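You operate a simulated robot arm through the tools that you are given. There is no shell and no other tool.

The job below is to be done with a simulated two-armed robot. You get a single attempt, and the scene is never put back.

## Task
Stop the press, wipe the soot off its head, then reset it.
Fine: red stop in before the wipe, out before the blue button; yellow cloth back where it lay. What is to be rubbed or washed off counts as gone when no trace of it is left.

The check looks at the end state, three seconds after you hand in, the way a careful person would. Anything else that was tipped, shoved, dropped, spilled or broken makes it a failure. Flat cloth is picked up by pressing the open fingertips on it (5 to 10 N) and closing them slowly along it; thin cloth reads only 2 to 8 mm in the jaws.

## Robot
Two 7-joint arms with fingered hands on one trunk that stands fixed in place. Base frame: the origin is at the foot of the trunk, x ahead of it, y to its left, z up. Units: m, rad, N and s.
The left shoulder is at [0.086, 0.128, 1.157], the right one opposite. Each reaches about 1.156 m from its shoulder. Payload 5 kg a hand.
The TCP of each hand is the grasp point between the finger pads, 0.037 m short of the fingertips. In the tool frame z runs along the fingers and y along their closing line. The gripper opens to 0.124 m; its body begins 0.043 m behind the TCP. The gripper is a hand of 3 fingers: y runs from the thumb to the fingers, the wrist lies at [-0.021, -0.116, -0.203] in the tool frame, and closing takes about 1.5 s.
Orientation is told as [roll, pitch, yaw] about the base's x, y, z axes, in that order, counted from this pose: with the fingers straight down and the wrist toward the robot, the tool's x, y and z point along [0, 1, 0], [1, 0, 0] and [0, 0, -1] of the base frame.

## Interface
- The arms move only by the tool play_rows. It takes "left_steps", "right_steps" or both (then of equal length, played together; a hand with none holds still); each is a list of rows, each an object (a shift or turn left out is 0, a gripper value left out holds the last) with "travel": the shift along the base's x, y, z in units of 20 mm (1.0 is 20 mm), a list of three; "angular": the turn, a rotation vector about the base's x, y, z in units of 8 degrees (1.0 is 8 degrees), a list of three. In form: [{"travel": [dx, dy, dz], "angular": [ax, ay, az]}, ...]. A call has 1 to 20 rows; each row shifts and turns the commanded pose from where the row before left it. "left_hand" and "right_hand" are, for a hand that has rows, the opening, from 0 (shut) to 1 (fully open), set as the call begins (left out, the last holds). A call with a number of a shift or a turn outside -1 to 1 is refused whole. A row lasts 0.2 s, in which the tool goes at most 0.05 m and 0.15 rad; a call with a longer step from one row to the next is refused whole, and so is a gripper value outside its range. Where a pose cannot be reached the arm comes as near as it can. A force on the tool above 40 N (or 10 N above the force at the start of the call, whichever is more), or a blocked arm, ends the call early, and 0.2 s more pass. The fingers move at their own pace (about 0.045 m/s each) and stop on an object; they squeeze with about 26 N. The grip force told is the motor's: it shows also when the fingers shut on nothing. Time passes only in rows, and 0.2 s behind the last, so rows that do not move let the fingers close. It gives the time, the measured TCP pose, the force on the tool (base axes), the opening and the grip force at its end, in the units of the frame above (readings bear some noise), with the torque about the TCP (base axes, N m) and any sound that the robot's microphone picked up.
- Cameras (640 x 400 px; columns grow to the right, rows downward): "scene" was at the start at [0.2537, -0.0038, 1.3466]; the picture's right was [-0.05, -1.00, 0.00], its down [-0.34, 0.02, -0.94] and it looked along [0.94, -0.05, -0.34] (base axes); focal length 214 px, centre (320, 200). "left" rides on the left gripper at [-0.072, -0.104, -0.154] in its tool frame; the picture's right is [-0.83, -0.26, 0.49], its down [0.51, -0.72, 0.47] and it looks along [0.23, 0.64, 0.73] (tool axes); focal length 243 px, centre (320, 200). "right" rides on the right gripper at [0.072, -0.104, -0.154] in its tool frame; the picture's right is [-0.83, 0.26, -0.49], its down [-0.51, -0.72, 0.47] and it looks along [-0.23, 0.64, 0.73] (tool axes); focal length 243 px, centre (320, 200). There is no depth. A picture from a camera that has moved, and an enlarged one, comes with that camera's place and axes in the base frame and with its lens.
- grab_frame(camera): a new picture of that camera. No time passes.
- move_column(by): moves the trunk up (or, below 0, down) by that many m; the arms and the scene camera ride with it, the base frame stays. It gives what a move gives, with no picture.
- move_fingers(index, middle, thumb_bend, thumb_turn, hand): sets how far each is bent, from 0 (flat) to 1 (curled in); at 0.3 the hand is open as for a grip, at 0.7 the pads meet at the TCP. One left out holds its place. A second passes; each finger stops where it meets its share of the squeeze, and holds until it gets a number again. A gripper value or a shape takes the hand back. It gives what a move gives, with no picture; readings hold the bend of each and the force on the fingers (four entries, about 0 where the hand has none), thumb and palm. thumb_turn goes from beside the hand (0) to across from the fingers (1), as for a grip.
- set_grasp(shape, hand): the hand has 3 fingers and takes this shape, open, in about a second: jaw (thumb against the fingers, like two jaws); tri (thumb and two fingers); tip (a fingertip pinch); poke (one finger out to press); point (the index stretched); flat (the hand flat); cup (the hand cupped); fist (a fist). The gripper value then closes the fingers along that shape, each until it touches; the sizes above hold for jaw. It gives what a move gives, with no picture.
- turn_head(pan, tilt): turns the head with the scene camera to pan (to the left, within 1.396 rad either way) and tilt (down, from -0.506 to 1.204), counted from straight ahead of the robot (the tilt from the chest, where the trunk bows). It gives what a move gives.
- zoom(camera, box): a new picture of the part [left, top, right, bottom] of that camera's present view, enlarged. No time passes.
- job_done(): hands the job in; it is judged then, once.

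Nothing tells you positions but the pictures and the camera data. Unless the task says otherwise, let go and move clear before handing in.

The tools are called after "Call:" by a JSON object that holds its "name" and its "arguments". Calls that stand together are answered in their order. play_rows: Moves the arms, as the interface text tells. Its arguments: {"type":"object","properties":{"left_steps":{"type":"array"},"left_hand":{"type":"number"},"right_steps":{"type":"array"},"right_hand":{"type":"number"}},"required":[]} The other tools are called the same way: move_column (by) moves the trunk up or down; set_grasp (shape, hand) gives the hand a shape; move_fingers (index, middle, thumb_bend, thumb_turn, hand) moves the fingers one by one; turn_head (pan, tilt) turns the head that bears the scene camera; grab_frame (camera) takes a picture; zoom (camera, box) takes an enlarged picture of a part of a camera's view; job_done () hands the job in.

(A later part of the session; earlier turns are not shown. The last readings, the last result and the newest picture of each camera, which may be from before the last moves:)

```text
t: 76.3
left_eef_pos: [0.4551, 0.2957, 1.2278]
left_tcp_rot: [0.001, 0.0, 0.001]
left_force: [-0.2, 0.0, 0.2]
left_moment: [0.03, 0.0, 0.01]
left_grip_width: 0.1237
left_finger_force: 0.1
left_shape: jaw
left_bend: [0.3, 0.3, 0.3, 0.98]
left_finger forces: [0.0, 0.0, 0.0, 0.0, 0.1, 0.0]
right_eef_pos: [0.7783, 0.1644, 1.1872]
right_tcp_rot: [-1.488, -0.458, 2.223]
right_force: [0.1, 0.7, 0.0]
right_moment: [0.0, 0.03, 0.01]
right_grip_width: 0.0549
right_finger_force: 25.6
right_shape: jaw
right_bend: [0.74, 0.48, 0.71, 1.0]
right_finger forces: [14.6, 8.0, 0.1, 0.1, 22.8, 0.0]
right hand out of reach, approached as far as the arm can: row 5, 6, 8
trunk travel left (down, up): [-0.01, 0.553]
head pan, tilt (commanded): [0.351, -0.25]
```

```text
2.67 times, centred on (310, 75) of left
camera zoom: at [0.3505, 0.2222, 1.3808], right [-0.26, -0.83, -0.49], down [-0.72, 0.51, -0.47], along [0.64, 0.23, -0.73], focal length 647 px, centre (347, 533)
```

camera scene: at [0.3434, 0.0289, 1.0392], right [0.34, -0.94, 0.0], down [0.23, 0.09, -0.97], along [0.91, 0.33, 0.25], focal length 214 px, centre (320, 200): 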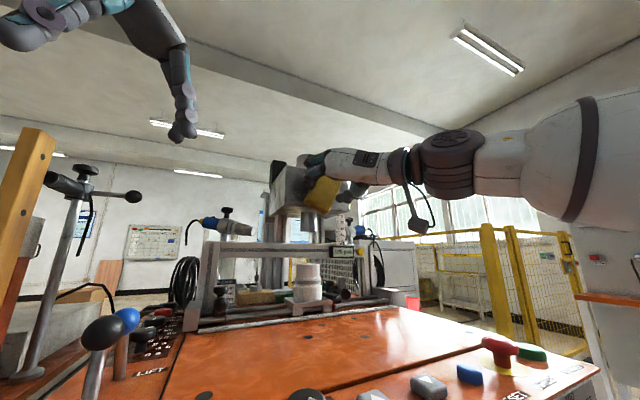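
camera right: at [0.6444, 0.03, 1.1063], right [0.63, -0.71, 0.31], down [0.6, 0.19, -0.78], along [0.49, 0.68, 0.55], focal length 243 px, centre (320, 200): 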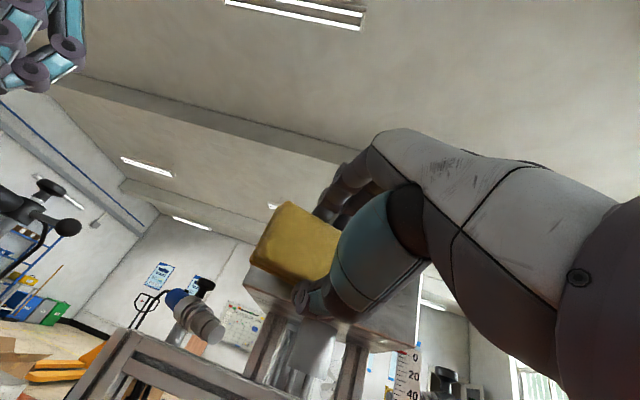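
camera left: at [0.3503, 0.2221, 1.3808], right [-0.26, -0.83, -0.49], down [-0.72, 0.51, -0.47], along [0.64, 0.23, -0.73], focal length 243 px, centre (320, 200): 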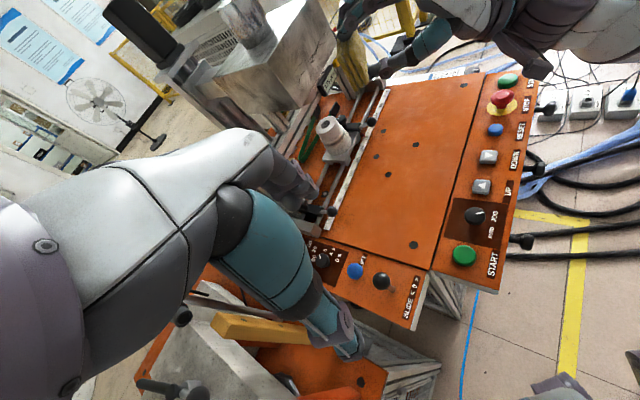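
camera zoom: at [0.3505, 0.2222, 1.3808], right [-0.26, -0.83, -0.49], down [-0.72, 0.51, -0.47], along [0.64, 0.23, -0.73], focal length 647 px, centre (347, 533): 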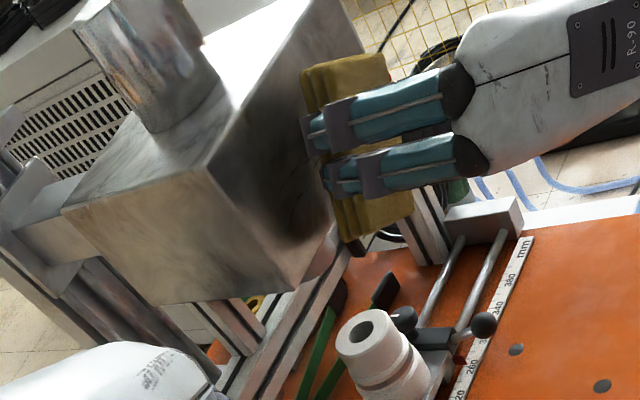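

Low trunk isn't the answer; the pictures show the elbow riding high and level with the wrist. I'll return the trunk to its starting height and then force the elbow down by pitching the hand far up in free space, where the wrist must run out of travel and drag the forearm.

Call:
{"name": "play_rows", "arguments": {"right_steps": [{"travel": [-0.7, -0.7, 0]}, {"travel": [-0.7, -0.7, 0]}, {"travel": [-0.7, -0.7, 0], "angular": [0.707, 0.707, 0]}, {"travel": [-0.7, -0.7, 0], "angular": [0.707, 0.707, 0]}, {"travel": [-0.5, -0.5, 0], "angular": [0.707, 0.707, 0]}, {"travel": [0, 0, 0], "angular": [0.707, 0.707, 0]}, {"travel": [0, 0, 0], "angular": [0.707, 0.707, 0]}, {"travel": [0, 0, 0], "angular": [0.707, 0.707, 0]}, {"travel": [0, 0, 0], "angular": [0.707, 0.707, 0]}, {"travel": [0, 0, 0], "angular": [0.707, 0.707, 0]}, {"travel": [0, 0, 0]}]}}

Call:
{"name": "move_column", "arguments": {"by": 0.34}}

Call:
{"name": "turn_head", "arguments": {"pan": 0.0, "tilt": 0.3}}

Call:
{"name": "grab_frame", "arguments": {"camera": "scene"}}

```text
t: 78.7
left_eef_pos: [0.4538, 0.2971, 1.228]
left_tcp_rot: [-0.001, -0.001, 0.002]
left_force: [0.3, -0.9, 0.2]
left_moment: [0.01, -0.01, 0.01]
left_grip_width: 0.1236
left_finger_force: 0.0
left_shape: jaw
left_bend: [0.3, 0.3, 0.3, 0.98]
left_finger forces: [0.1, 0.0, 0.0, 0.0, 0.0, 0.0]
right_eef_pos: [0.7111, 0.0973, 1.188]
right_tcp_rot: [0.09, -1.45, 0.719]
right_force: [0.0, 0.4, -0.7]
right_moment: [0.01, 0.01, -0.03]
right_grip_width: 0.055
right_finger_force: 26.0
right_shape: jaw
right_bend: [0.74, 0.48, 0.71, 1.0]
right_finger forces: [14.4, 7.7, 0.1, 0.0, 22.6, 0.0]
trunk travel left (down, up): [-0.01, 0.553]
head pan, tilt (commanded): [0.351, -0.25]
```

```text
t: 82.0
left_eef_pos: [0.4551, 0.2961, 1.5676]
left_tcp_rot: [0.0, -0.001, 0.003]
left_force: [1.2, 0.1, -0.1]
left_moment: [0.01, 0.04, 0.03]
left_grip_width: 0.1236
left_finger_force: 0.1
left_shape: jaw
left_bend: [0.3, 0.3, 0.3, 0.98]
left_finger forces: [0.1, 0.0, 0.0, 0.0, 0.1, 0.0]
right_eef_pos: [0.7125, 0.0973, 1.5266]
right_tcp_rot: [0.081, -1.45, 0.729]
right_force: [0.0, -0.5, -0.4]
right_moment: [0.01, -0.01, -0.03]
right_grip_width: 0.0552
right_finger_force: 26.1
right_shape: jaw
right_bend: [0.74, 0.48, 0.71, 1.0]
right_finger forces: [14.2, 7.7, 0.1, 0.0, 22.7, 0.0]
trunk travel left (down, up): [-0.35, 0.213]
head pan, tilt (commanded): [0.351, -0.25]
```

```text
t: 83.0
left_eef_pos: [0.453, 0.2955, 1.5679]
left_tcp_rot: [0.0, 0.0, 0.002]
left_force: [-0.7, 0.5, 0.2]
left_moment: [0.01, 0.01, 0.02]
left_grip_width: 0.1237
left_finger_force: 0.1
left_shape: jaw
left_bend: [0.3, 0.3, 0.3, 0.98]
left_finger forces: [0.0, 0.0, 0.1, 0.0, 0.0, 0.0]
right_eef_pos: [0.7115, 0.098, 1.5264]
right_tcp_rot: [0.076, -1.45, 0.731]
right_force: [-0.2, 0.4, -0.6]
right_moment: [-0.03, -0.01, 0.0]
right_grip_width: 0.055
right_finger_force: 25.6
right_shape: jaw
right_bend: [0.74, 0.48, 0.71, 1.0]
right_finger forces: [14.4, 7.7, 0.0, 0.0, 22.5, 0.0]
trunk travel left (down, up): [-0.35, 0.213]
head pan, tilt (commanded): [0.0, 0.3]
```

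```text
taken
camera scene: at [0.254, 0.001, 1.3511], right [0.0, -1.0, 0.0], down [-0.29, 0.0, -0.96], along [0.96, 0.0, -0.29], focal length 214 px, centre (320, 200)
```

scene: 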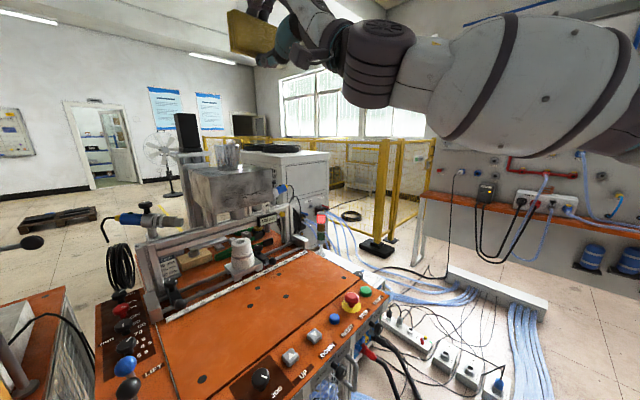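

The arm is now free in the air. I pitch the hand upward while drawing it back toward the robot, to force the forearm to tilt up.

Call:
{"name": "play_rows", "arguments": {"right_steps": [{"travel": [-0.8, -0.8, 0], "angular": [0.707, -0.707, 0]}, {"travel": [-0.8, -0.8, 0], "angular": [0.707, -0.707, 0]}, {"travel": [-0.8, -0.8, 0], "angular": [0.707, -0.707, 0]}, {"travel": [-0.8, -0.8, 0], "angular": [0.707, -0.707, 0]}, {"travel": [-0.8, -0.8, 0], "angular": [0.707, -0.707, 0]}, {"travel": [-0.8, -0.8, 0], "angular": [0.707, -0.707, 0]}, {"travel": [0, 0, 0]}]}}

Call:
{"name": "grab_frame", "arguments": {"camera": "scene"}}

```text
t: 84.6
left_eef_pos: [0.4546, 0.2944, 1.5688]
left_tcp_rot: [0.0, 0.001, 0.002]
left_force: [-0.6, 0.1, 0.5]
left_moment: [0.01, 0.03, 0.03]
left_grip_width: 0.1235
left_finger_force: 0.0
left_shape: jaw
left_bend: [0.3, 0.3, 0.3, 0.98]
left_finger forces: [0.1, 0.1, 0.0, 0.0, 0.1, 0.1]
right_eef_pos: [0.6158, 0.0012, 1.5274]
right_tcp_rot: [-3.126, -0.85, -2.345]
right_force: [0.7, -0.5, -0.9]
right_moment: [-0.04, 0.04, 0.0]
right_grip_width: 0.0548
right_finger_force: 26.3
right_shape: jaw
right_bend: [0.74, 0.48, 0.71, 1.0]
right_finger forces: [14.6, 7.8, 0.0, 0.1, 22.8, 0.0]
trunk travel left (down, up): [-0.35, 0.213]
head pan, tilt (commanded): [0.0, 0.3]
```

```text
taken
camera scene: at [0.2542, 0.0008, 1.351], right [0.0, -1.0, 0.0], down [-0.3, 0.0, -0.96], along [0.96, 0.0, -0.3], focal length 214 px, centre (320, 200)
```

scene: 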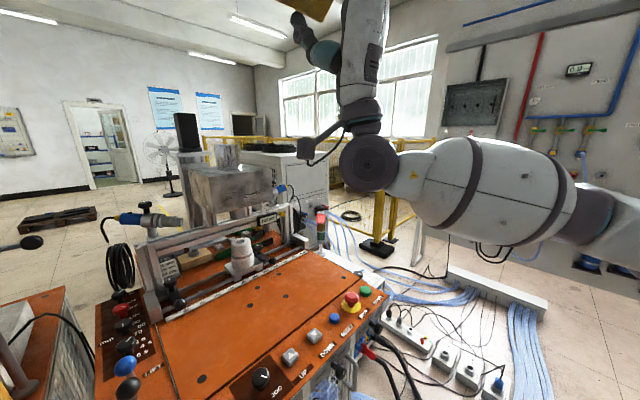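

The wrist is bending near 90° and the forearm starts to tilt. I continue pitching up.

Call:
{"name": "play_rows", "arguments": {"right_steps": [{"travel": [-0.8, -0.8, -0.2], "angular": [0.707, -0.707, 0]}, {"travel": [-0.8, -0.8, -0.2], "angular": [0.707, -0.707, 0]}, {"travel": [-0.8, -0.8, -0.2], "angular": [0.707, -0.707, 0]}, {"travel": [-0.6, -0.6, -0.2], "angular": [0.707, -0.707, 0]}, {"travel": [-0.6, -0.6, -0.2], "angular": [0.707, -0.707, 0]}, {"travel": [-0.6, -0.6, -0.2], "angular": [0.707, -0.707, 0]}, {"travel": [0, 0, 0]}]}}

Call:
{"name": "grab_frame", "arguments": {"camera": "scene"}}

```text
t: 86.2
left_eef_pos: [0.4558, 0.297, 1.569]
left_tcp_rot: [0.0, -0.002, 0.001]
left_force: [0.2, 0.6, 0.6]
left_moment: [0.02, -0.02, 0.0]
left_grip_width: 0.1237
left_finger_force: 0.0
left_shape: jaw
left_bend: [0.3, 0.3, 0.3, 0.98]
left_finger forces: [0.0, 0.1, 0.1, 0.0, 0.0, 0.0]
right_eef_pos: [0.5308, -0.0868, 1.5022]
right_tcp_rot: [-3.119, -0.012, -2.348]
right_force: [-0.1, 0.4, -0.1]
right_moment: [0.0, 0.03, 0.01]
right_grip_width: 0.0548
right_finger_force: 26.4
right_shape: jaw
right_bend: [0.74, 0.48, 0.71, 1.0]
right_finger forces: [14.8, 7.9, 0.0, 0.1, 22.8, 0.0]
right hand out of reach, approached as far as the arm can: row 6
trunk travel left (down, up): [-0.35, 0.213]
head pan, tilt (commanded): [0.0, 0.3]
```

```text
taken
camera scene: at [0.2543, 0.0007, 1.3509], right [0.0, -1.0, 0.0], down [-0.3, 0.0, -0.96], along [0.96, 0.0, -0.3], focal length 214 px, centre (320, 200)
```

scene: 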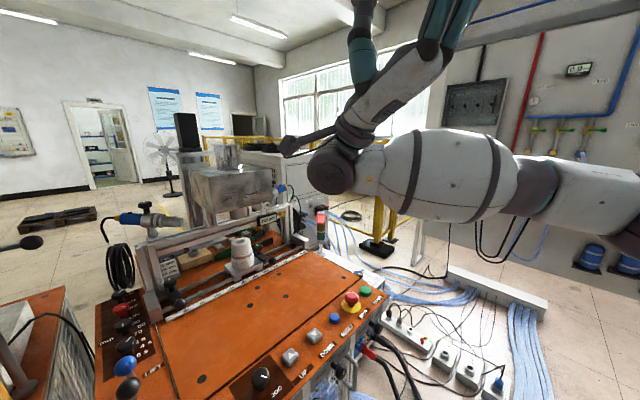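

The wrist is now at its stop with the fingers straight up. I push a little further to see whether the forearm starts to follow.

Call:
{"name": "play_rows", "arguments": {"right_steps": [{"travel": [0, 0, 0], "angular": [0.5, -0.5, 0]}, {"travel": [0, 0, 0], "angular": [0.5, -0.5, 0]}, {"travel": [0, 0, 0], "angular": [0.5, -0.5, 0]}, {"travel": [0, 0, 0], "angular": [0.5, -0.5, 0]}, {"travel": [0, 0, 0], "angular": [0.5, -0.5, 0]}, {"travel": [0, 0, 0]}]}}

Call:
{"name": "grab_frame", "arguments": {"camera": "scene"}}

```text
t: 87.6
left_eef_pos: [0.455, 0.2962, 1.5687]
left_tcp_rot: [0.0, 0.0, 0.002]
left_force: [-0.3, 0.4, -0.4]
left_moment: [-0.03, 0.03, 0.0]
left_grip_width: 0.1238
left_finger_force: 0.1
left_shape: jaw
left_bend: [0.3, 0.3, 0.3, 0.98]
left_finger forces: [0.1, 0.1, 0.1, 0.1, 0.0, 0.0]
right_eef_pos: [0.4642, -0.2061, 1.4975]
right_tcp_rot: [-3.111, 0.472, -2.354]
right_force: [0.2, -0.7, -0.6]
right_moment: [0.01, -0.04, -0.01]
right_grip_width: 0.0551
right_finger_force: 25.9
right_shape: jaw
right_bend: [0.74, 0.48, 0.71, 1.0]
right_finger forces: [14.9, 8.0, 0.1, 0.1, 22.7, 0.0]
right hand out of reach, approached as far as the arm can: row 1, 2, 3, 4, 5
trunk travel left (down, up): [-0.35, 0.213]
head pan, tilt (commanded): [0.0, 0.3]
```

```text
taken
camera scene: at [0.2541, 0.0015, 1.351], right [0.0, -1.0, 0.0], down [-0.3, 0.0, -0.96], along [0.96, 0.0, -0.3], focal length 214 px, centre (320, 200)
```

scene: 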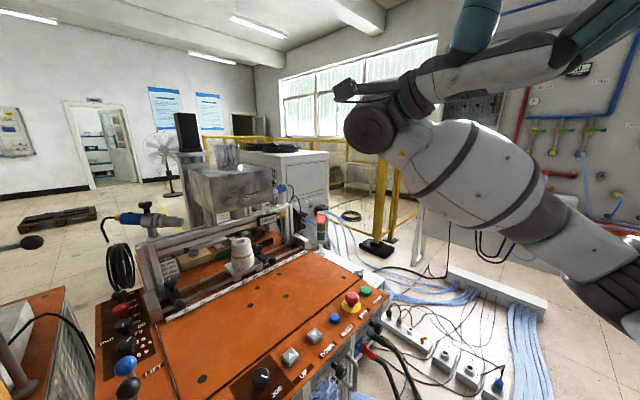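

It works: the forearm now tilts up and the elbow has dropped. I push slightly further, then begin turning the hand back down to level.

Call:
{"name": "play_rows", "arguments": {"right_steps": [{"travel": [0, 0, 0], "angular": [0.5, -0.5, 0]}, {"travel": [0, 0, 0], "angular": [0.5, -0.5, 0]}, {"travel": [0, 0, 0], "angular": [0.5, -0.5, 0]}, {"travel": [0, 0, 0]}]}}

Call:
{"name": "grab_frame", "arguments": {"camera": "scene"}}

```text
t: 88.6
left_eef_pos: [0.4543, 0.2952, 1.5676]
left_tcp_rot: [-0.001, 0.001, 0.001]
left_force: [0.5, 0.0, -0.4]
left_moment: [0.0, 0.0, -0.01]
left_grip_width: 0.1239
left_finger_force: 0.0
left_shape: jaw
left_bend: [0.3, 0.3, 0.3, 0.98]
left_finger forces: [0.0, 0.1, 0.1, 0.0, 0.0, 0.1]
right_eef_pos: [0.3865, -0.2869, 1.4999]
right_tcp_rot: [-3.11, 0.761, -2.354]
right_force: [0.1, -0.1, -0.1]
right_moment: [0.04, 0.01, 0.03]
right_grip_width: 0.0547
right_finger_force: 25.9
right_shape: jaw
right_bend: [0.74, 0.48, 0.71, 1.0]
right_finger forces: [14.9, 8.1, 0.0, 0.1, 22.6, 0.0]
right hand out of reach, approached as far as the arm can: row 1, 2, 3
trunk travel left (down, up): [-0.35, 0.213]
head pan, tilt (commanded): [0.0, 0.3]
```

```text
taken
camera scene: at [0.2544, 0.0011, 1.3509], right [0.0, -1.0, 0.0], down [-0.3, 0.0, -0.96], along [0.96, 0.0, -0.3], focal length 214 px, centre (320, 200)
```

scene: 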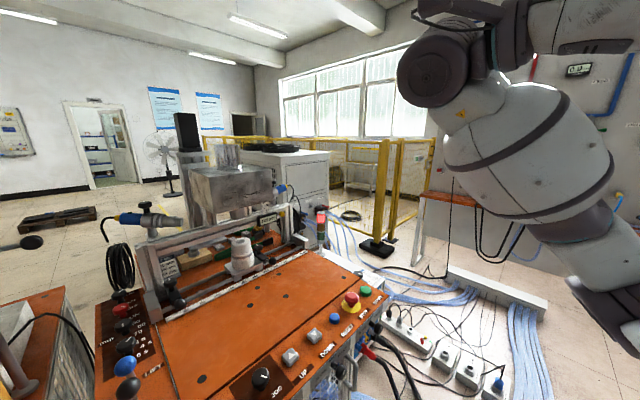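

The elbow is clearly low now. I turn the hand back down toward level while moving it forward so the wrist stays roughly in place.

Call:
{"name": "play_rows", "arguments": {"right_steps": [{"travel": [0.4, 0.4, 0], "angular": [-0.707, 0.707, 0]}, {"travel": [0.4, 0.4, 0], "angular": [-0.707, 0.707, 0]}, {"travel": [0.4, 0.4, 0], "angular": [-0.707, 0.707, 0]}, {"travel": [0.4, 0.4, 0], "angular": [-0.707, 0.707, 0]}, {"travel": [0, 0, 0]}]}}

Call:
{"name": "grab_frame", "arguments": {"camera": "scene"}}

```text
t: 89.8
left_eef_pos: [0.4552, 0.2968, 1.5683]
left_tcp_rot: [0.0, 0.0, 0.003]
left_force: [0.4, 1.0, -1.6]
left_moment: [-0.02, -0.02, 0.01]
left_grip_width: 0.124
left_finger_force: 0.1
left_shape: jaw
left_bend: [0.3, 0.3, 0.3, 0.98]
left_finger forces: [0.1, 0.0, 0.0, 0.2, 0.1, 0.1]
right_eef_pos: [0.4182, -0.2553, 1.5011]
right_tcp_rot: [-3.117, 0.215, -2.35]
right_force: [-0.3, 0.4, -0.2]
right_moment: [0.04, -0.01, 0.01]
right_grip_width: 0.0549
right_finger_force: 26.1
right_shape: jaw
right_bend: [0.74, 0.48, 0.71, 1.0]
right_finger forces: [14.9, 8.1, 0.1, 0.1, 22.7, 0.1]
trunk travel left (down, up): [-0.35, 0.213]
head pan, tilt (commanded): [0.0, 0.3]
```

```text
taken
camera scene: at [0.2546, 0.0013, 1.3509], right [0.0, -1.0, 0.0], down [-0.3, 0.0, -0.96], along [0.96, 0.0, -0.3], focal length 214 px, centre (320, 200)
```

scene: 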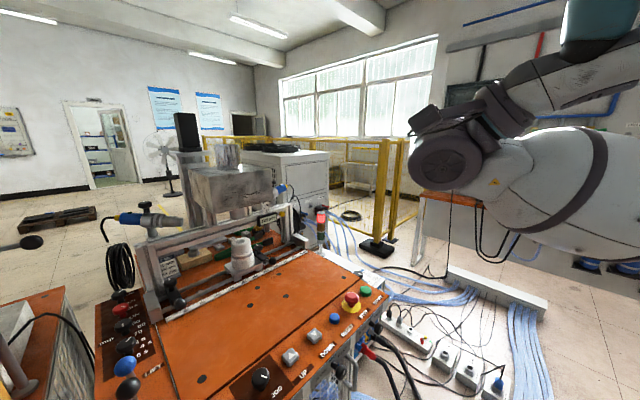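

Call:
{"name": "play_rows", "arguments": {"right_steps": [{"travel": [0.8, 0.8, 0], "angular": [-0.707, 0.707, 0]}, {"travel": [0.8, 0.8, 0], "angular": [-0.707, 0.707, 0]}, {"travel": [0.8, 0.8, 0], "angular": [-0.707, 0.707, 0]}, {"travel": [0.8, 0.8, 0], "angular": [-0.707, 0.707, 0]}, {"travel": [0.8, 0.8, 0], "angular": [-0.707, 0.707, 0]}, {"travel": [0.8, 0.8, 0], "angular": [-0.707, 0.707, 0]}, {"travel": [0.8, 0.8, 0], "angular": [-0.707, 0.707, 0]}, {"travel": [0, 0, 0]}]}}

Call:
{"name": "grab_frame", "arguments": {"camera": "scene"}}

```text
t: 91.6
left_eef_pos: [0.4563, 0.2947, 1.5684]
left_tcp_rot: [0.0, 0.001, 0.001]
left_force: [1.0, -0.1, -0.5]
left_moment: [0.0, 0.0, -0.01]
left_grip_width: 0.1237
left_finger_force: 0.0
left_shape: jaw
left_bend: [0.3, 0.3, 0.3, 0.98]
left_finger forces: [0.0, 0.1, 0.1, 0.1, 0.0, 0.1]
right_eef_pos: [0.5324, -0.1434, 1.5002]
right_tcp_rot: [-3.126, -0.762, -2.345]
right_force: [-0.3, 0.4, -0.5]
right_moment: [-0.05, 0.03, 0.0]
right_grip_width: 0.0549
right_finger_force: 25.8
right_shape: jaw
right_bend: [0.74, 0.48, 0.71, 1.0]
right_finger forces: [14.7, 8.0, 0.1, 0.0, 22.9, 0.1]
trunk travel left (down, up): [-0.35, 0.213]
head pan, tilt (commanded): [0.0, 0.3]
```

```text
taken
camera scene: at [0.2545, 0.001, 1.3509], right [0.0, -1.0, 0.0], down [-0.3, 0.0, -0.96], along [0.96, 0.0, -0.3], focal length 214 px, centre (320, 200)
```

scene: 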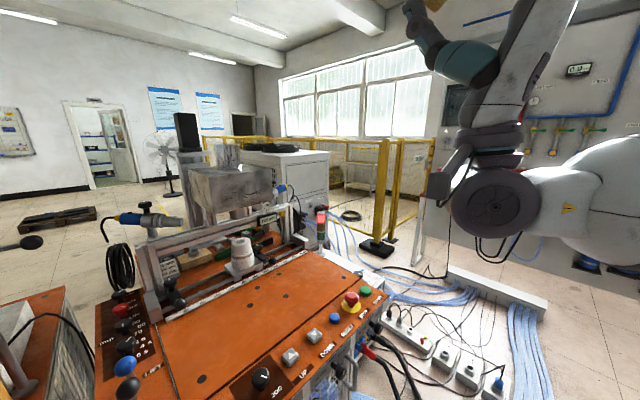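

The elbow went back up because the wrist dropped as I turned. I'll redo it properly: pitch the hand fully up with the wrist held in place, then lower the whole arm while it's in that extreme pose (so only the shoulder can yield), and only then level the hand.

Call:
{"name": "play_rows", "arguments": {"right_steps": [{"travel": [-1, -1, 0.27], "angular": [0.707, -0.707, 0]}, {"travel": [-1, -1, 0.06], "angular": [0.707, -0.707, 0]}, {"travel": [-1, -1, -0.16], "angular": [0.707, -0.707, 0]}, {"travel": [-1, -1, -0.38], "angular": [0.707, -0.707, 0]}, {"travel": [-1, -1, -0.6], "angular": [0.707, -0.707, 0]}, {"travel": [-1, -1, -0.8], "angular": [0.707, -0.707, 0]}, {"travel": [-0.91, -0.91, -1], "angular": [0.707, -0.707, 0]}, {"travel": [-0.8, -0.8, -1], "angular": [0.707, -0.707, 0]}, {"travel": [-0.68, -0.68, -1], "angular": [0.707, -0.707, 0]}, {"travel": [-0.3, -0.3, -1], "angular": [0.707, -0.707, 0]}, {"travel": [0, 0, -1], "angular": [0.707, -0.707, 0]}, {"travel": [0, 0, 0]}]}}

Call:
{"name": "grab_frame", "arguments": {"camera": "scene"}}

```text
t: 94.2
left_eef_pos: [0.4538, 0.2953, 1.5697]
left_tcp_rot: [0.0, -0.001, 0.002]
left_force: [-0.8, -0.8, 0.2]
left_moment: [0.01, -0.02, 0.03]
left_grip_width: 0.1239
left_finger_force: 0.0
left_shape: jaw
left_bend: [0.3, 0.3, 0.3, 0.98]
left_finger forces: [0.1, 0.0, 0.0, 0.1, 0.0, 0.0]
right_eef_pos: [0.3162, -0.2633, 1.4519]
right_tcp_rot: [-3.114, 0.777, -2.347]
right_force: [-0.9, 0.1, -0.7]
right_moment: [0.01, -0.03, -0.03]
right_grip_width: 0.055
right_finger_force: 25.7
right_shape: jaw
right_bend: [0.74, 0.48, 0.71, 1.0]
right_finger forces: [14.9, 8.1, 0.1, 0.1, 22.6, 0.0]
right hand out of reach, approached as far as the arm can: row 8, 9, 10, 11
trunk travel left (down, up): [-0.35, 0.213]
head pan, tilt (commanded): [0.0, 0.3]
```

```text
taken
camera scene: at [0.2535, 0.0003, 1.3511], right [0.0, -1.0, 0.0], down [-0.3, 0.0, -0.96], along [0.96, 0.0, -0.3], focal length 214 px, centre (320, 200)
```

scene: 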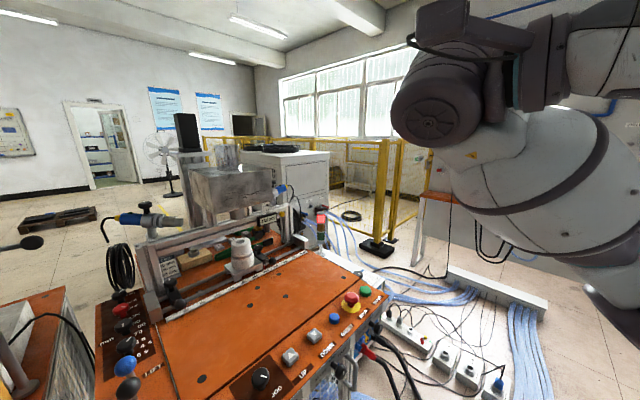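

Now I lower the arm with the hand kept in this extreme pose, moving slightly forward to stay clear of the upper arm.

Call:
{"name": "play_rows", "arguments": {"right_steps": [{"travel": [0.6, 0.6, -0.6]}, {"travel": [0.6, 0.6, -0.8]}, {"travel": [0.6, 0.6, -0.8]}, {"travel": [0.6, 0.6, -1]}, {"travel": [0.6, 0.6, -1]}, {"travel": [0.5, 0.5, -1]}, {"travel": [0.5, 0.5, -1]}, {"travel": [0.5, 0.5, -1]}, {"travel": [0, 0, 0]}]}}

Call:
{"name": "grab_frame", "arguments": {"camera": "scene"}}

Call:
{"name": "grab_frame", "arguments": {"camera": "left"}}

```text
t: 96.2
left_eef_pos: [0.454, 0.2958, 1.5684]
left_tcp_rot: [0.0, 0.001, 0.002]
left_force: [0.1, 0.1, 0.1]
left_moment: [-0.01, 0.02, -0.03]
left_grip_width: 0.1238
left_finger_force: 0.1
left_shape: jaw
left_bend: [0.3, 0.3, 0.3, 0.98]
left_finger forces: [0.0, 0.0, 0.0, 0.1, 0.0, 0.1]
right_eef_pos: [0.2871, -0.1959, 1.3773]
right_tcp_rot: [-3.111, 0.773, -2.352]
right_force: [0.6, -0.7, -0.6]
right_moment: [0.03, -0.02, 0.0]
right_grip_width: 0.055
right_finger_force: 25.5
right_shape: jaw
right_bend: [0.74, 0.48, 0.71, 1.0]
right_finger forces: [14.9, 8.2, 0.1, 0.0, 22.6, 0.0]
right hand out of reach, approached as far as the arm can: row 1, 2, 3, 4, 5, 6, 7, 8
trunk travel left (down, up): [-0.35, 0.213]
head pan, tilt (commanded): [0.0, 0.3]
```

```text
taken
camera scene: at [0.2541, 0.001, 1.351], right [0.0, -1.0, 0.0], down [-0.3, 0.0, -0.96], along [0.96, 0.0, -0.3], focal length 214 px, centre (320, 200)
```

scene: 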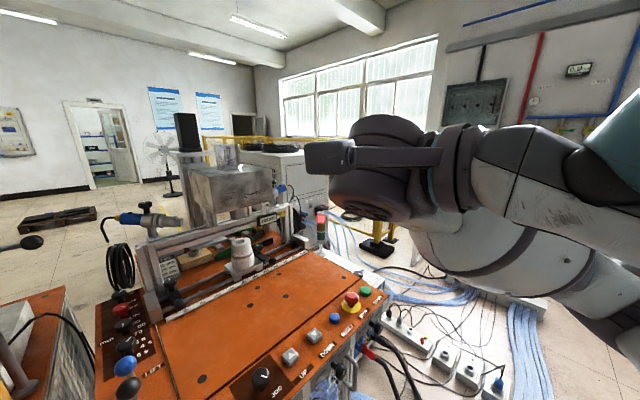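

```text
taken
camera left: at [0.3505, 0.2222, 1.7209], right [-0.26, -0.83, -0.49], down [-0.72, 0.51, -0.47], along [0.64, 0.23, -0.73], focal length 243 px, centre (320, 200)
```

left: 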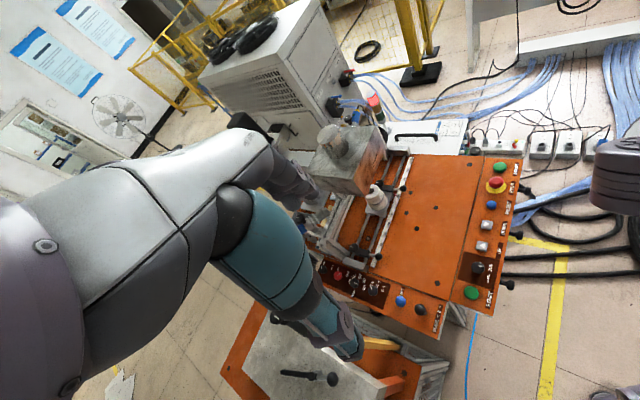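

Forcing the elbow down isn't working and brings the hand close to the robot itself, so I give that up. Analysis of the limits suggests a better pose: hand level-forward with fingers pitched about 30° down (hand axis horizontal), which gains ~3–4 cm of reach with the pad's long upper edge leading. I unwind the hand first.

Call:
{"name": "play_rows", "arguments": {"right_steps": [{"travel": [0.4, 0.4, 1], "angular": [-0.707, 0.707, 0]}, {"travel": [0.55, 0.55, 1], "angular": [-0.707, 0.707, 0]}, {"travel": [0.68, 0.68, 1], "angular": [-0.707, 0.707, 0]}, {"travel": [0.8, 0.8, 1], "angular": [-0.707, 0.707, 0]}, {"travel": [0.91, 0.91, 1], "angular": [-0.707, 0.707, 0]}, {"travel": [1, 1, 0.8], "angular": [-0.707, 0.707, 0]}, {"travel": [1, 1, 0.6], "angular": [-0.707, 0.707, 0]}, {"travel": [1, 1, 0.38], "angular": [-0.707, 0.707, 0]}, {"travel": [1, 1, 0.16], "angular": [-0.707, 0.707, 0]}, {"travel": [1, 1, -0.06], "angular": [-0.707, 0.707, 0]}, {"travel": [1, 1, -0.27], "angular": [-0.707, 0.707, 0]}, {"travel": [0, 0, 0]}]}}

Call:
{"name": "grab_frame", "arguments": {"camera": "scene"}}

```text
t: 98.8
left_eef_pos: [0.4549, 0.2953, 1.5681]
left_tcp_rot: [0.001, 0.0, 0.004]
left_force: [-0.3, 0.1, -0.4]
left_moment: [0.01, -0.05, -0.02]
left_grip_width: 0.1237
left_finger_force: 0.0
left_shape: jaw
left_bend: [0.3, 0.3, 0.3, 0.98]
left_finger forces: [0.0, 0.0, 0.0, 0.0, 0.0, 0.0]
right_eef_pos: [0.4741, -0.0103, 1.5094]
right_tcp_rot: [-3.128, -0.764, -2.347]
right_force: [-0.2, -0.1, -0.5]
right_moment: [0.02, 0.04, -0.02]
right_grip_width: 0.0549
right_finger_force: 25.6
right_shape: jaw
right_bend: [0.74, 0.48, 0.71, 1.0]
right_finger forces: [14.7, 8.0, 0.0, 0.1, 22.8, 0.0]
trunk travel left (down, up): [-0.35, 0.213]
head pan, tilt (commanded): [0.0, 0.3]
```

```text
taken
camera scene: at [0.2541, 0.0009, 1.351], right [0.0, -1.0, 0.0], down [-0.3, 0.0, -0.96], along [0.96, 0.0, -0.3], focal length 214 px, centre (320, 200)
```

scene: 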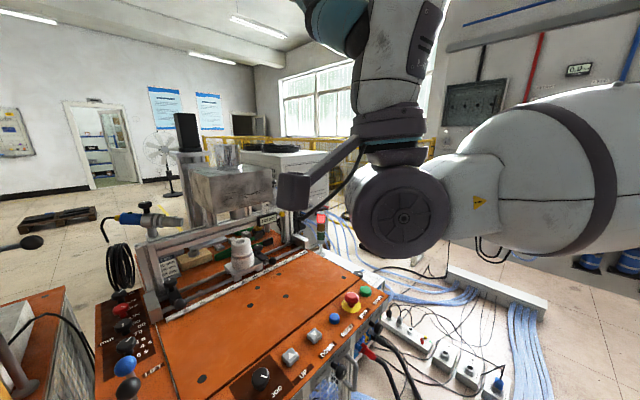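

Now I pitch the hand down past level to about 30° below, moving forward and down to a standoff in front of the face.

Call:
{"name": "play_rows", "arguments": {"right_steps": [{"travel": [0.9, 0.5, -0.5], "angular": [-0.707, 0.707, 0]}, {"travel": [0.9, 0.5, -0.8], "angular": [-0.707, 0.707, 0]}, {"travel": [0.9, 0.5, -1], "angular": [-0.707, 0.707, 0]}, {"travel": [0.9, 0.4, -1], "angular": [-0.707, 0.707, 0]}, {"travel": [0.9, 0.4, -1], "angular": [-0.707, 0.707, 0]}, {"travel": [0.9, 0.4, -1], "angular": [-0.707, 0.707, 0]}, {"travel": [0.9, 0.4, -1], "angular": [-0.707, 0.707, 0]}, {"travel": [0.9, 0.3, -1], "angular": [-0.707, 0.707, 0]}, {"travel": [0.9, 0.3, -1], "angular": [-0.707, 0.707, 0]}, {"travel": [0.9, 0.3, -1], "angular": [-0.35, 0.35, 0]}, {"travel": [0.9, 0.3, -1]}, {"travel": [0.9, 0.3, -1]}, {"travel": [0.9, 0.2, -1]}, {"travel": [0.9, 0.2, -1]}, {"travel": [0, 0, 0]}]}}

Call:
{"name": "grab_frame", "arguments": {"camera": "scene"}}

Call:
{"name": "grab_frame", "arguments": {"camera": "left"}}

```text
t: 102.0
left_eef_pos: [0.4541, 0.2955, 1.5686]
left_tcp_rot: [0.0, -0.002, 0.002]
left_force: [-0.6, -0.1, 0.5]
left_moment: [0.0, -0.04, -0.02]
left_grip_width: 0.1236
left_finger_force: 0.0
left_shape: jaw
left_bend: [0.3, 0.3, 0.3, 0.98]
left_finger forces: [0.0, 0.0, 0.0, 0.0, 0.0, 0.0]
right_eef_pos: [0.725, 0.0901, 1.2447]
right_tcp_rot: [0.031, -1.054, 0.775]
right_force: [1.1, 0.3, -0.5]
right_moment: [0.01, -0.01, -0.02]
right_grip_width: 0.0549
right_finger_force: 26.1
right_shape: jaw
right_bend: [0.74, 0.48, 0.71, 1.0]
right_finger forces: [14.5, 7.7, 0.1, 0.0, 22.8, 0.0]
trunk travel left (down, up): [-0.35, 0.213]
head pan, tilt (commanded): [0.0, 0.3]
```

```text
taken
camera scene: at [0.2531, 0.0012, 1.3512], right [0.0, -1.0, 0.0], down [-0.29, 0.0, -0.96], along [0.96, 0.0, -0.29], focal length 214 px, centre (320, 200)
```

scene: 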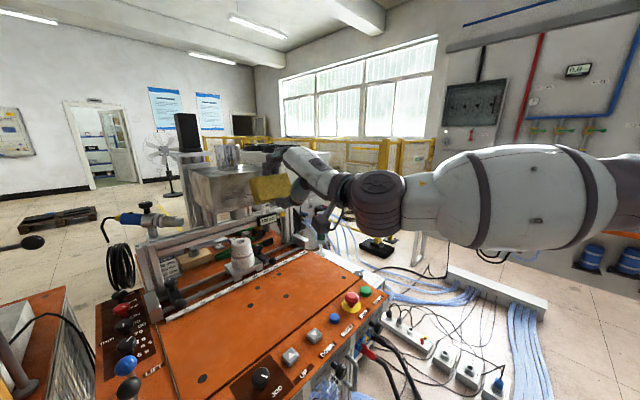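

```text
taken
camera left: at [0.3492, 0.2225, 1.7212], right [-0.26, -0.83, -0.49], down [-0.72, 0.51, -0.47], along [0.64, 0.23, -0.73], focal length 243 px, centre (320, 200)
```

left: 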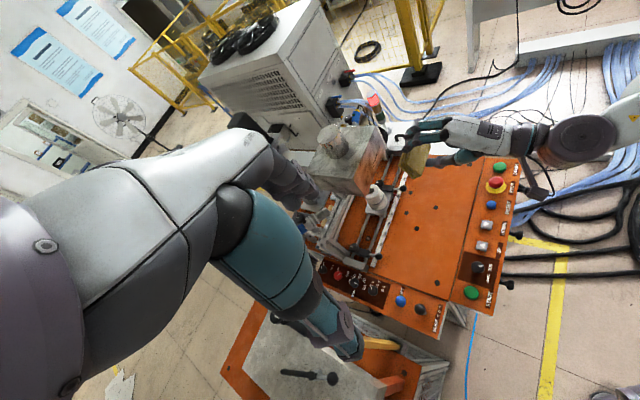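

The hand is now pitched 30° down with the hand axis level. I drop to wiping height and approach along the face normal again.

Call:
{"name": "play_rows", "arguments": {"right_steps": [{"travel": [0.3, 0.3, -0.9]}, {"travel": [0.3, 0.3, -0.9]}, {"travel": [0.3, 0.3, -0.9]}, {"travel": [0.5, 0.5, 0]}, {"travel": [0.5, 0.5, 0]}, {"travel": [0.5, 0.5, 0]}, {"travel": [0.35, 0.35, 0]}, {"travel": [0.2, 0.2, 0]}, {"travel": [0.1, 0.1, 0]}, {"travel": [0, 0, 0]}]}}

Call:
{"name": "zoom", "arguments": {"camera": "left", "box": [290, 80, 470, 220]}}

Call:
{"name": "zoom", "arguments": {"camera": "scene", "box": [180, 120, 340, 240]}}

```text
t: 104.2
left_eef_pos: [0.454, 0.2948, 1.5681]
left_tcp_rot: [0.0, 0.0, 0.003]
left_force: [0.5, -0.3, 0.5]
left_moment: [0.01, 0.01, 0.03]
left_grip_width: 0.1236
left_finger_force: 0.0
left_shape: jaw
left_bend: [0.3, 0.3, 0.3, 0.98]
left_finger forces: [0.0, 0.0, 0.0, 0.1, 0.0, 0.0]
right_eef_pos: [0.7883, 0.1508, 1.1906]
right_tcp_rot: [0.037, -1.053, 0.771]
right_force: [-0.1, -0.2, -1.2]
right_moment: [-0.03, 0.05, -0.01]
right_grip_width: 0.0548
right_finger_force: 25.7
right_shape: jaw
right_bend: [0.74, 0.48, 0.71, 1.0]
right_finger forces: [14.4, 7.8, 0.0, 0.1, 22.8, 0.1]
trunk travel left (down, up): [-0.35, 0.213]
head pan, tilt (commanded): [0.0, 0.3]
```

```text
2.86 times, centred on (380, 150) of left
camera zoom: at [0.3505, 0.2222, 1.7209], right [-0.26, -0.83, -0.49], down [-0.72, 0.51, -0.47], along [0.64, 0.23, -0.73], focal length 693 px, centre (149, 343)
```

zoom: 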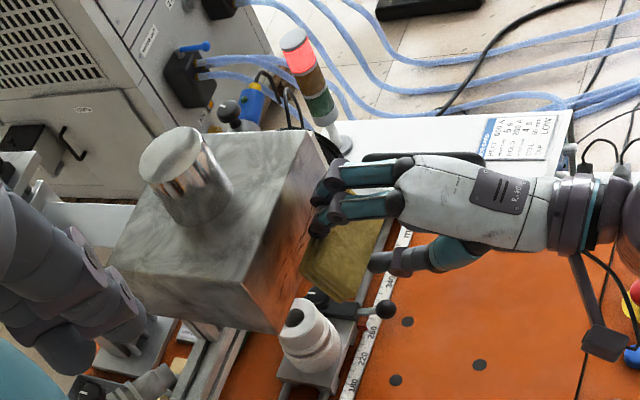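

```text
3.33 times, centred on (260, 180) of scene
camera zoom: at [0.254, 0.001, 1.351], right [0.0, -1.0, 0.0], down [-0.3, 0.0, -0.96], along [0.96, 0.0, -0.3], focal length 715 px, centre (520, 267)
```

zoom: 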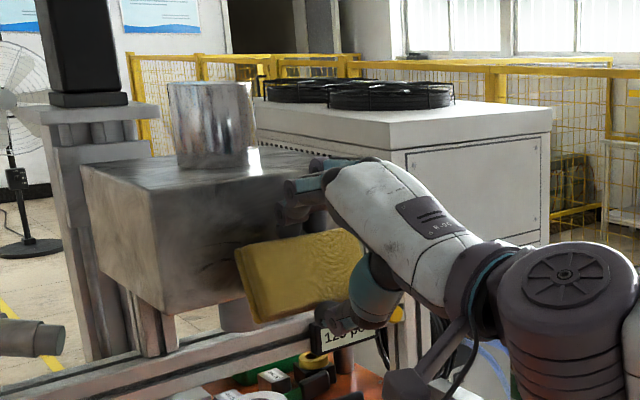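

No reach warning this time (n = 0.664, 1.6 cm to go). I continue in small steps until force appears.

Call:
{"name": "play_rows", "arguments": {"right_steps": [{"travel": [0.14, 0.14, 0]}, {"travel": [0.14, 0.14, 0]}, {"travel": [0.07, 0.07, 0]}, {"travel": [0.07, 0.07, 0]}, {"travel": [0.07, 0.07, 0]}, {"travel": [0, 0, 0]}]}}

Call:
{"name": "zoom", "arguments": {"camera": "scene", "box": [200, 130, 300, 210]}}

Call:
{"name": "zoom", "arguments": {"camera": "left", "box": [350, 110, 430, 190]}}

```text
t: 105.6
left_eef_pos: [0.4541, 0.2962, 1.5688]
left_tcp_rot: [-0.002, 0.001, 0.004]
left_force: [0.8, -0.1, -0.5]
left_moment: [0.0, 0.0, 0.0]
left_grip_width: 0.1237
left_finger_force: 0.1
left_shape: jaw
left_bend: [0.3, 0.3, 0.3, 0.98]
left_finger forces: [0.1, 0.1, 0.0, 0.1, 0.0, 0.1]
right_eef_pos: [0.795, 0.1576, 1.1904]
right_tcp_rot: [0.036, -1.055, 0.772]
right_force: [-0.5, -0.1, -1.1]
right_moment: [-0.04, 0.04, 0.0]
right_grip_width: 0.0549
right_finger_force: 25.8
right_shape: jaw
right_bend: [0.74, 0.48, 0.71, 1.0]
right_finger forces: [14.5, 7.8, 0.0, 0.1, 22.6, 0.1]
right hand out of reach, approached as far as the arm can: row 5
trunk travel left (down, up): [-0.35, 0.213]
head pan, tilt (commanded): [0.0, 0.3]
```

```text
5.00 times, centred on (250, 170) of scene
camera zoom: at [0.2544, 0.0008, 1.3509], right [0.0, -1.0, 0.0], down [-0.3, 0.0, -0.96], along [0.96, 0.0, -0.3], focal length 1072 px, centre (670, 350)
```

zoom: 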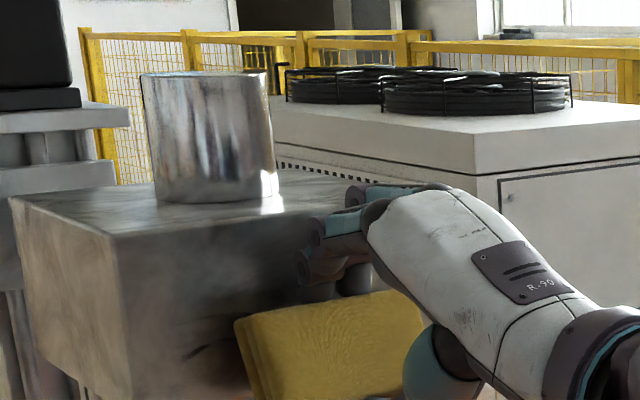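

```text
5.00 times, centred on (390, 150) of left
camera zoom: at [0.3509, 0.222, 1.7208], right [-0.26, -0.83, -0.49], down [-0.72, 0.51, -0.47], along [0.64, 0.23, -0.73], focal length 1213 px, centre (-30, 450)
```

zoom: 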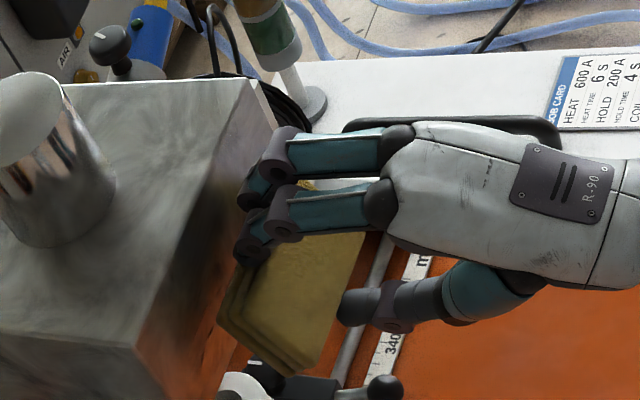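

7 mm short, but the trunk at −0.12 gave about 12 mm extra earlier with this roll. I retract, raise the hand 0.12, lower the trunk 0.12, and try again.

Call:
{"name": "play_rows", "arguments": {"right_steps": [{"travel": [-0.7, -0.7, 0]}, {"travel": [-0.7, -0.7, 0]}, {"travel": [-0.3, -0.3, 1]}, {"travel": [0, 0, 1]}, {"travel": [0, 0, 1]}, {"travel": [0, 0, 1]}, {"travel": [0, 0, 1]}, {"travel": [0, 0, 1]}, {"travel": [0, 0, 0]}]}}

Call:
{"name": "move_column", "arguments": {"by": -0.12}}

Call:
{"name": "play_rows", "arguments": {"right_steps": [{"travel": [0.5, 0.5, 0]}, {"travel": [0.5, 0.5, 0]}, {"travel": [0.3, 0.3, 0]}, {"travel": [0.14, 0.14, 0]}, {"travel": [0.14, 0.14, 0]}, {"travel": [0.07, 0.07, 0]}, {"travel": [0.07, 0.07, 0]}, {"travel": [0, 0, 0]}]}}

Call:
{"name": "zoom", "arguments": {"camera": "left", "box": [310, 60, 430, 180]}}

Call:
{"name": "grab_frame", "arguments": {"camera": "scene"}}

```text
t: 107.6
left_eef_pos: [0.4547, 0.2956, 1.569]
left_tcp_rot: [0.0, -0.001, 0.002]
left_force: [-0.2, -0.1, 0.7]
left_moment: [0.03, 0.01, 0.0]
left_grip_width: 0.1236
left_finger_force: 0.1
left_shape: jaw
left_bend: [0.3, 0.3, 0.3, 0.98]
left_finger forces: [0.0, 0.0, 0.0, 0.0, 0.0, 0.0]
right_eef_pos: [0.7612, 0.1229, 1.3108]
right_tcp_rot: [0.034, -1.054, 0.772]
right_force: [-0.4, 0.1, -0.5]
right_moment: [-0.01, 0.03, -0.01]
right_grip_width: 0.055
right_finger_force: 26.0
right_shape: jaw
right_bend: [0.74, 0.48, 0.71, 1.0]
right_finger forces: [14.4, 7.8, 0.0, 0.0, 22.7, 0.0]
trunk travel left (down, up): [-0.35, 0.213]
head pan, tilt (commanded): [0.0, 0.3]
```

```text
t: 109.1
left_eef_pos: [0.4537, 0.2957, 1.4491]
left_tcp_rot: [-0.002, -0.003, 0.001]
left_force: [0.2, 0.1, 0.4]
left_moment: [0.04, -0.04, -0.01]
left_grip_width: 0.1237
left_finger_force: 0.1
left_shape: jaw
left_bend: [0.3, 0.3, 0.3, 0.98]
left_finger forces: [0.1, 0.0, 0.0, 0.1, 0.0, 0.0]
right_eef_pos: [0.7597, 0.1235, 1.1914]
right_tcp_rot: [0.032, -1.054, 0.772]
right_force: [-0.4, 0.3, 0.2]
right_moment: [-0.02, 0.02, -0.01]
right_grip_width: 0.0549
right_finger_force: 25.8
right_shape: jaw
right_bend: [0.74, 0.48, 0.71, 1.0]
right_finger forces: [14.5, 7.8, 0.0, 0.1, 22.7, 0.1]
trunk travel left (down, up): [-0.23, 0.333]
head pan, tilt (commanded): [0.0, 0.3]
```

```text
t: 110.9
left_eef_pos: [0.4544, 0.2952, 1.4487]
left_tcp_rot: [0.0, 0.001, 0.001]
left_force: [-0.2, 0.4, -0.5]
left_moment: [0.02, -0.01, 0.03]
left_grip_width: 0.1239
left_finger_force: 0.0
left_shape: jaw
left_bend: [0.3, 0.3, 0.3, 0.98]
left_finger forces: [0.0, 0.0, 0.0, 0.0, 0.0, 0.1]
right_eef_pos: [0.7964, 0.1589, 1.19]
right_tcp_rot: [0.034, -1.054, 0.771]
right_force: [0.2, 0.1, -0.3]
right_moment: [-0.02, 0.01, 0.0]
right_grip_width: 0.055
right_finger_force: 26.5
right_shape: jaw
right_bend: [0.74, 0.48, 0.71, 1.0]
right_finger forces: [14.6, 7.8, 0.1, 0.0, 22.7, 0.0]
trunk travel left (down, up): [-0.23, 0.333]
head pan, tilt (commanded): [0.0, 0.3]
```

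```text
3.33 times, centred on (370, 120) of left
camera zoom: at [0.3504, 0.2222, 1.6009], right [-0.26, -0.83, -0.49], down [-0.72, 0.51, -0.47], along [0.64, 0.23, -0.73], focal length 809 px, centre (153, 467)
```

zoom: 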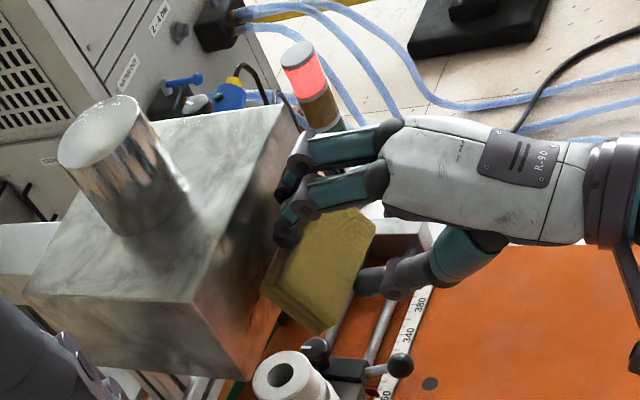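

```text
taken
camera scene: at [0.2864, 0.001, 1.227], right [0.0, -1.0, 0.0], down [-0.3, 0.0, -0.96], along [0.96, 0.0, -0.3], focal length 214 px, centre (320, 200)
```

scene: 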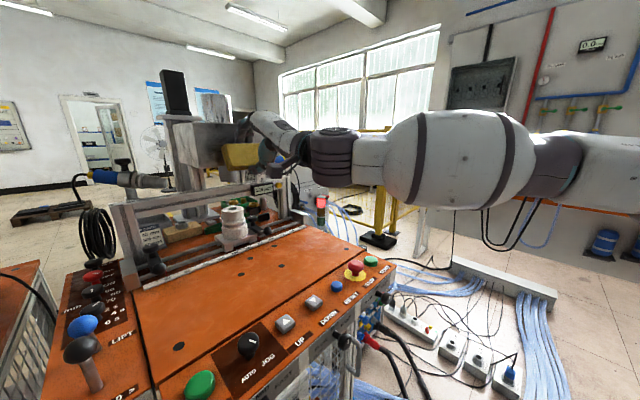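

n = 0.675 with no reach warning. I continue in 2 mm steps.

Call:
{"name": "play_rows", "arguments": {"right_steps": [{"travel": [0.07, 0.07, 0]}, {"travel": [0.07, 0.07, 0]}, {"travel": [0.07, 0.07, 0]}, {"travel": [0.07, 0.07, 0]}, {"travel": [0, 0, 0]}]}}

```text
t: 112.1
left_eef_pos: [0.4535, 0.2959, 1.4481]
left_tcp_rot: [-0.002, 0.0, 0.004]
left_force: [0.7, 0.2, 0.0]
left_moment: [0.0, 0.0, -0.01]
left_grip_width: 0.1236
left_finger_force: 0.1
left_shape: jaw
left_bend: [0.3, 0.3, 0.3, 0.98]
left_finger forces: [0.0, 0.1, 0.1, 0.0, 0.1, 0.1]
right_eef_pos: [0.7978, 0.1581, 1.1902]
right_tcp_rot: [0.034, -1.054, 0.774]
right_force: [-0.6, 0.7, -0.2]
right_moment: [-0.02, 0.01, 0.0]
right_grip_width: 0.0551
right_finger_force: 26.1
right_shape: jaw
right_bend: [0.74, 0.48, 0.71, 1.0]
right_finger forces: [14.4, 7.7, 0.0, 0.0, 22.7, 0.0]
right hand out of reach, approached as far as the arm can: row 2, 4
trunk travel left (down, up): [-0.23, 0.333]
head pan, tilt (commanded): [0.0, 0.3]
```

Still 4 mm short here, but the limit grew when the hand was yawed further left. I back off a little, yaw 14° left (to about 60°) and ease the pitch 8°, then approach again.

Call:
{"name": "play_rows", "arguments": {"right_steps": [{"travel": [-0.7, -0.7, 0]}, {"travel": [-0.5, -0.5, 0]}, {"travel": [0, 0, 0], "angular": [0, 0, 1]}, {"travel": [0, 0, 0], "angular": [0, 0, 0.75]}, {"travel": [0, 0, 0], "angular": [0.86, -0.5, 0]}, {"travel": [0.5, 0.5, 0]}, {"travel": [0.3, 0.3, 0]}, {"travel": [0.14, 0.14, 0]}, {"travel": [0.14, 0.14, 0]}, {"travel": [0.14, 0.14, 0]}, {"travel": [0.07, 0.07, 0]}, {"travel": [0.07, 0.07, 0]}, {"travel": [0.07, 0.07, 0]}, {"travel": [0.07, 0.07, 0]}, {"travel": [0, 0, 0]}]}}

Call:
{"name": "zoom", "arguments": {"camera": "left", "box": [310, 60, 430, 180]}}

```text
t: 115.3
left_eef_pos: [0.4539, 0.2951, 1.4489]
left_tcp_rot: [0.0, -0.001, 0.002]
left_force: [0.1, -0.4, 0.7]
left_moment: [0.0, -0.02, -0.02]
left_grip_width: 0.1236
left_finger_force: 0.0
left_shape: jaw
left_bend: [0.3, 0.3, 0.3, 0.98]
left_finger forces: [0.0, 0.0, 0.1, 0.0, 0.1, 0.1]
right_eef_pos: [0.8046, 0.1623, 1.1913]
right_tcp_rot: [0.044, -1.194, 1.007]
right_force: [-8.6, -7.9, -2.0]
right_moment: [0.0, 0.04, -0.1]
right_grip_width: 0.0554
right_finger_force: 25.1
right_shape: jaw
right_bend: [0.74, 0.48, 0.71, 0.99]
right_finger forces: [13.8, 8.4, 0.0, 0.0, 27.9, 0.1]
trunk travel left (down, up): [-0.23, 0.333]
head pan, tilt (commanded): [0.0, 0.3]
```

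```text
3.33 times, centred on (370, 120) of left
camera zoom: at [0.3493, 0.2208, 1.6013], right [-0.26, -0.83, -0.49], down [-0.72, 0.51, -0.47], along [0.64, 0.23, -0.73], focal length 809 px, centre (153, 467)
```

zoom: 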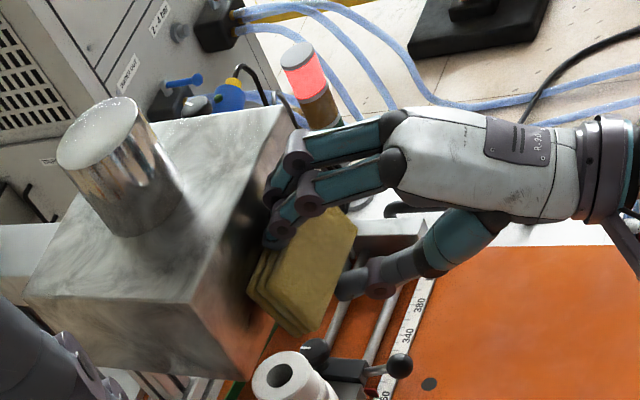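

Contact at last: about 12 N normal to the face, no reach warning, and the finger forces show the pad (not the fingertips) bearing. I start wiping with slow sideways strokes.

Call:
{"name": "play_rows", "arguments": {"right_steps": [{"travel": [0.35, -0.35, 0]}, {"travel": [0.35, -0.35, 0]}, {"travel": [0.35, -0.35, 0]}, {"travel": [0.35, -0.35, 0]}, {"travel": [-0.35, 0.35, 0]}, {"travel": [-0.35, 0.35, 0]}, {"travel": [-0.35, 0.35, 0]}, {"travel": [-0.35, 0.35, 0]}, {"travel": [0, 0, 0]}]}}

Call:
{"name": "zoom", "arguments": {"camera": "left", "box": [310, 60, 430, 180]}}

Call:
{"name": "zoom", "arguments": {"camera": "scene", "box": [160, 90, 280, 190]}}

```text
t: 117.3
left_eef_pos: [0.4538, 0.294, 1.4493]
left_tcp_rot: [0.003, 0.001, 0.002]
left_force: [-0.6, -0.4, -0.5]
left_moment: [0.02, -0.01, -0.02]
left_grip_width: 0.1237
left_finger_force: 0.2
left_shape: jaw
left_bend: [0.3, 0.3, 0.3, 0.98]
left_finger forces: [0.0, 0.0, 0.1, 0.0, 0.0, 0.1]
right_eef_pos: [0.8036, 0.1629, 1.1899]
right_tcp_rot: [0.047, -1.194, 1.006]
right_force: [-4.9, -7.0, 0.0]
right_moment: [0.11, -0.06, -0.16]
right_grip_width: 0.0552
right_finger_force: 26.2
right_shape: jaw
right_bend: [0.74, 0.48, 0.71, 1.0]
right_finger forces: [14.9, 9.7, 0.0, 0.0, 27.0, 0.1]
trunk travel left (down, up): [-0.23, 0.333]
head pan, tilt (commanded): [0.0, 0.3]
```

```text
3.33 times, centred on (370, 120) of left
camera zoom: at [0.3499, 0.2203, 1.6013], right [-0.26, -0.83, -0.49], down [-0.72, 0.51, -0.47], along [0.64, 0.23, -0.73], focal length 809 px, centre (153, 467)
```

zoom: 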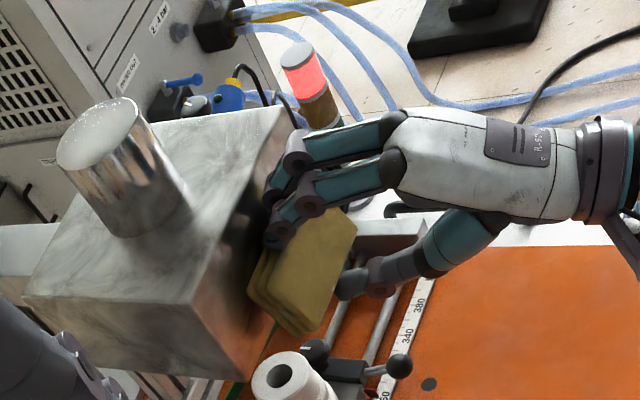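

```text
4.00 times, centred on (220, 140) of scene
camera zoom: at [0.286, -0.0004, 1.2271], right [0.0, -1.0, 0.0], down [-0.3, 0.0, -0.96], along [0.96, 0.0, -0.3], focal length 858 px, centre (720, 440)
```

zoom: 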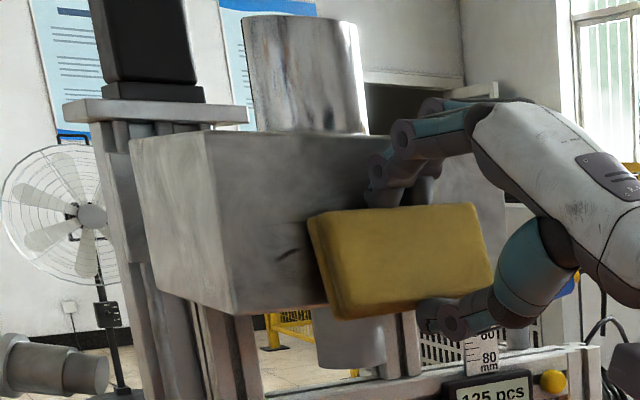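

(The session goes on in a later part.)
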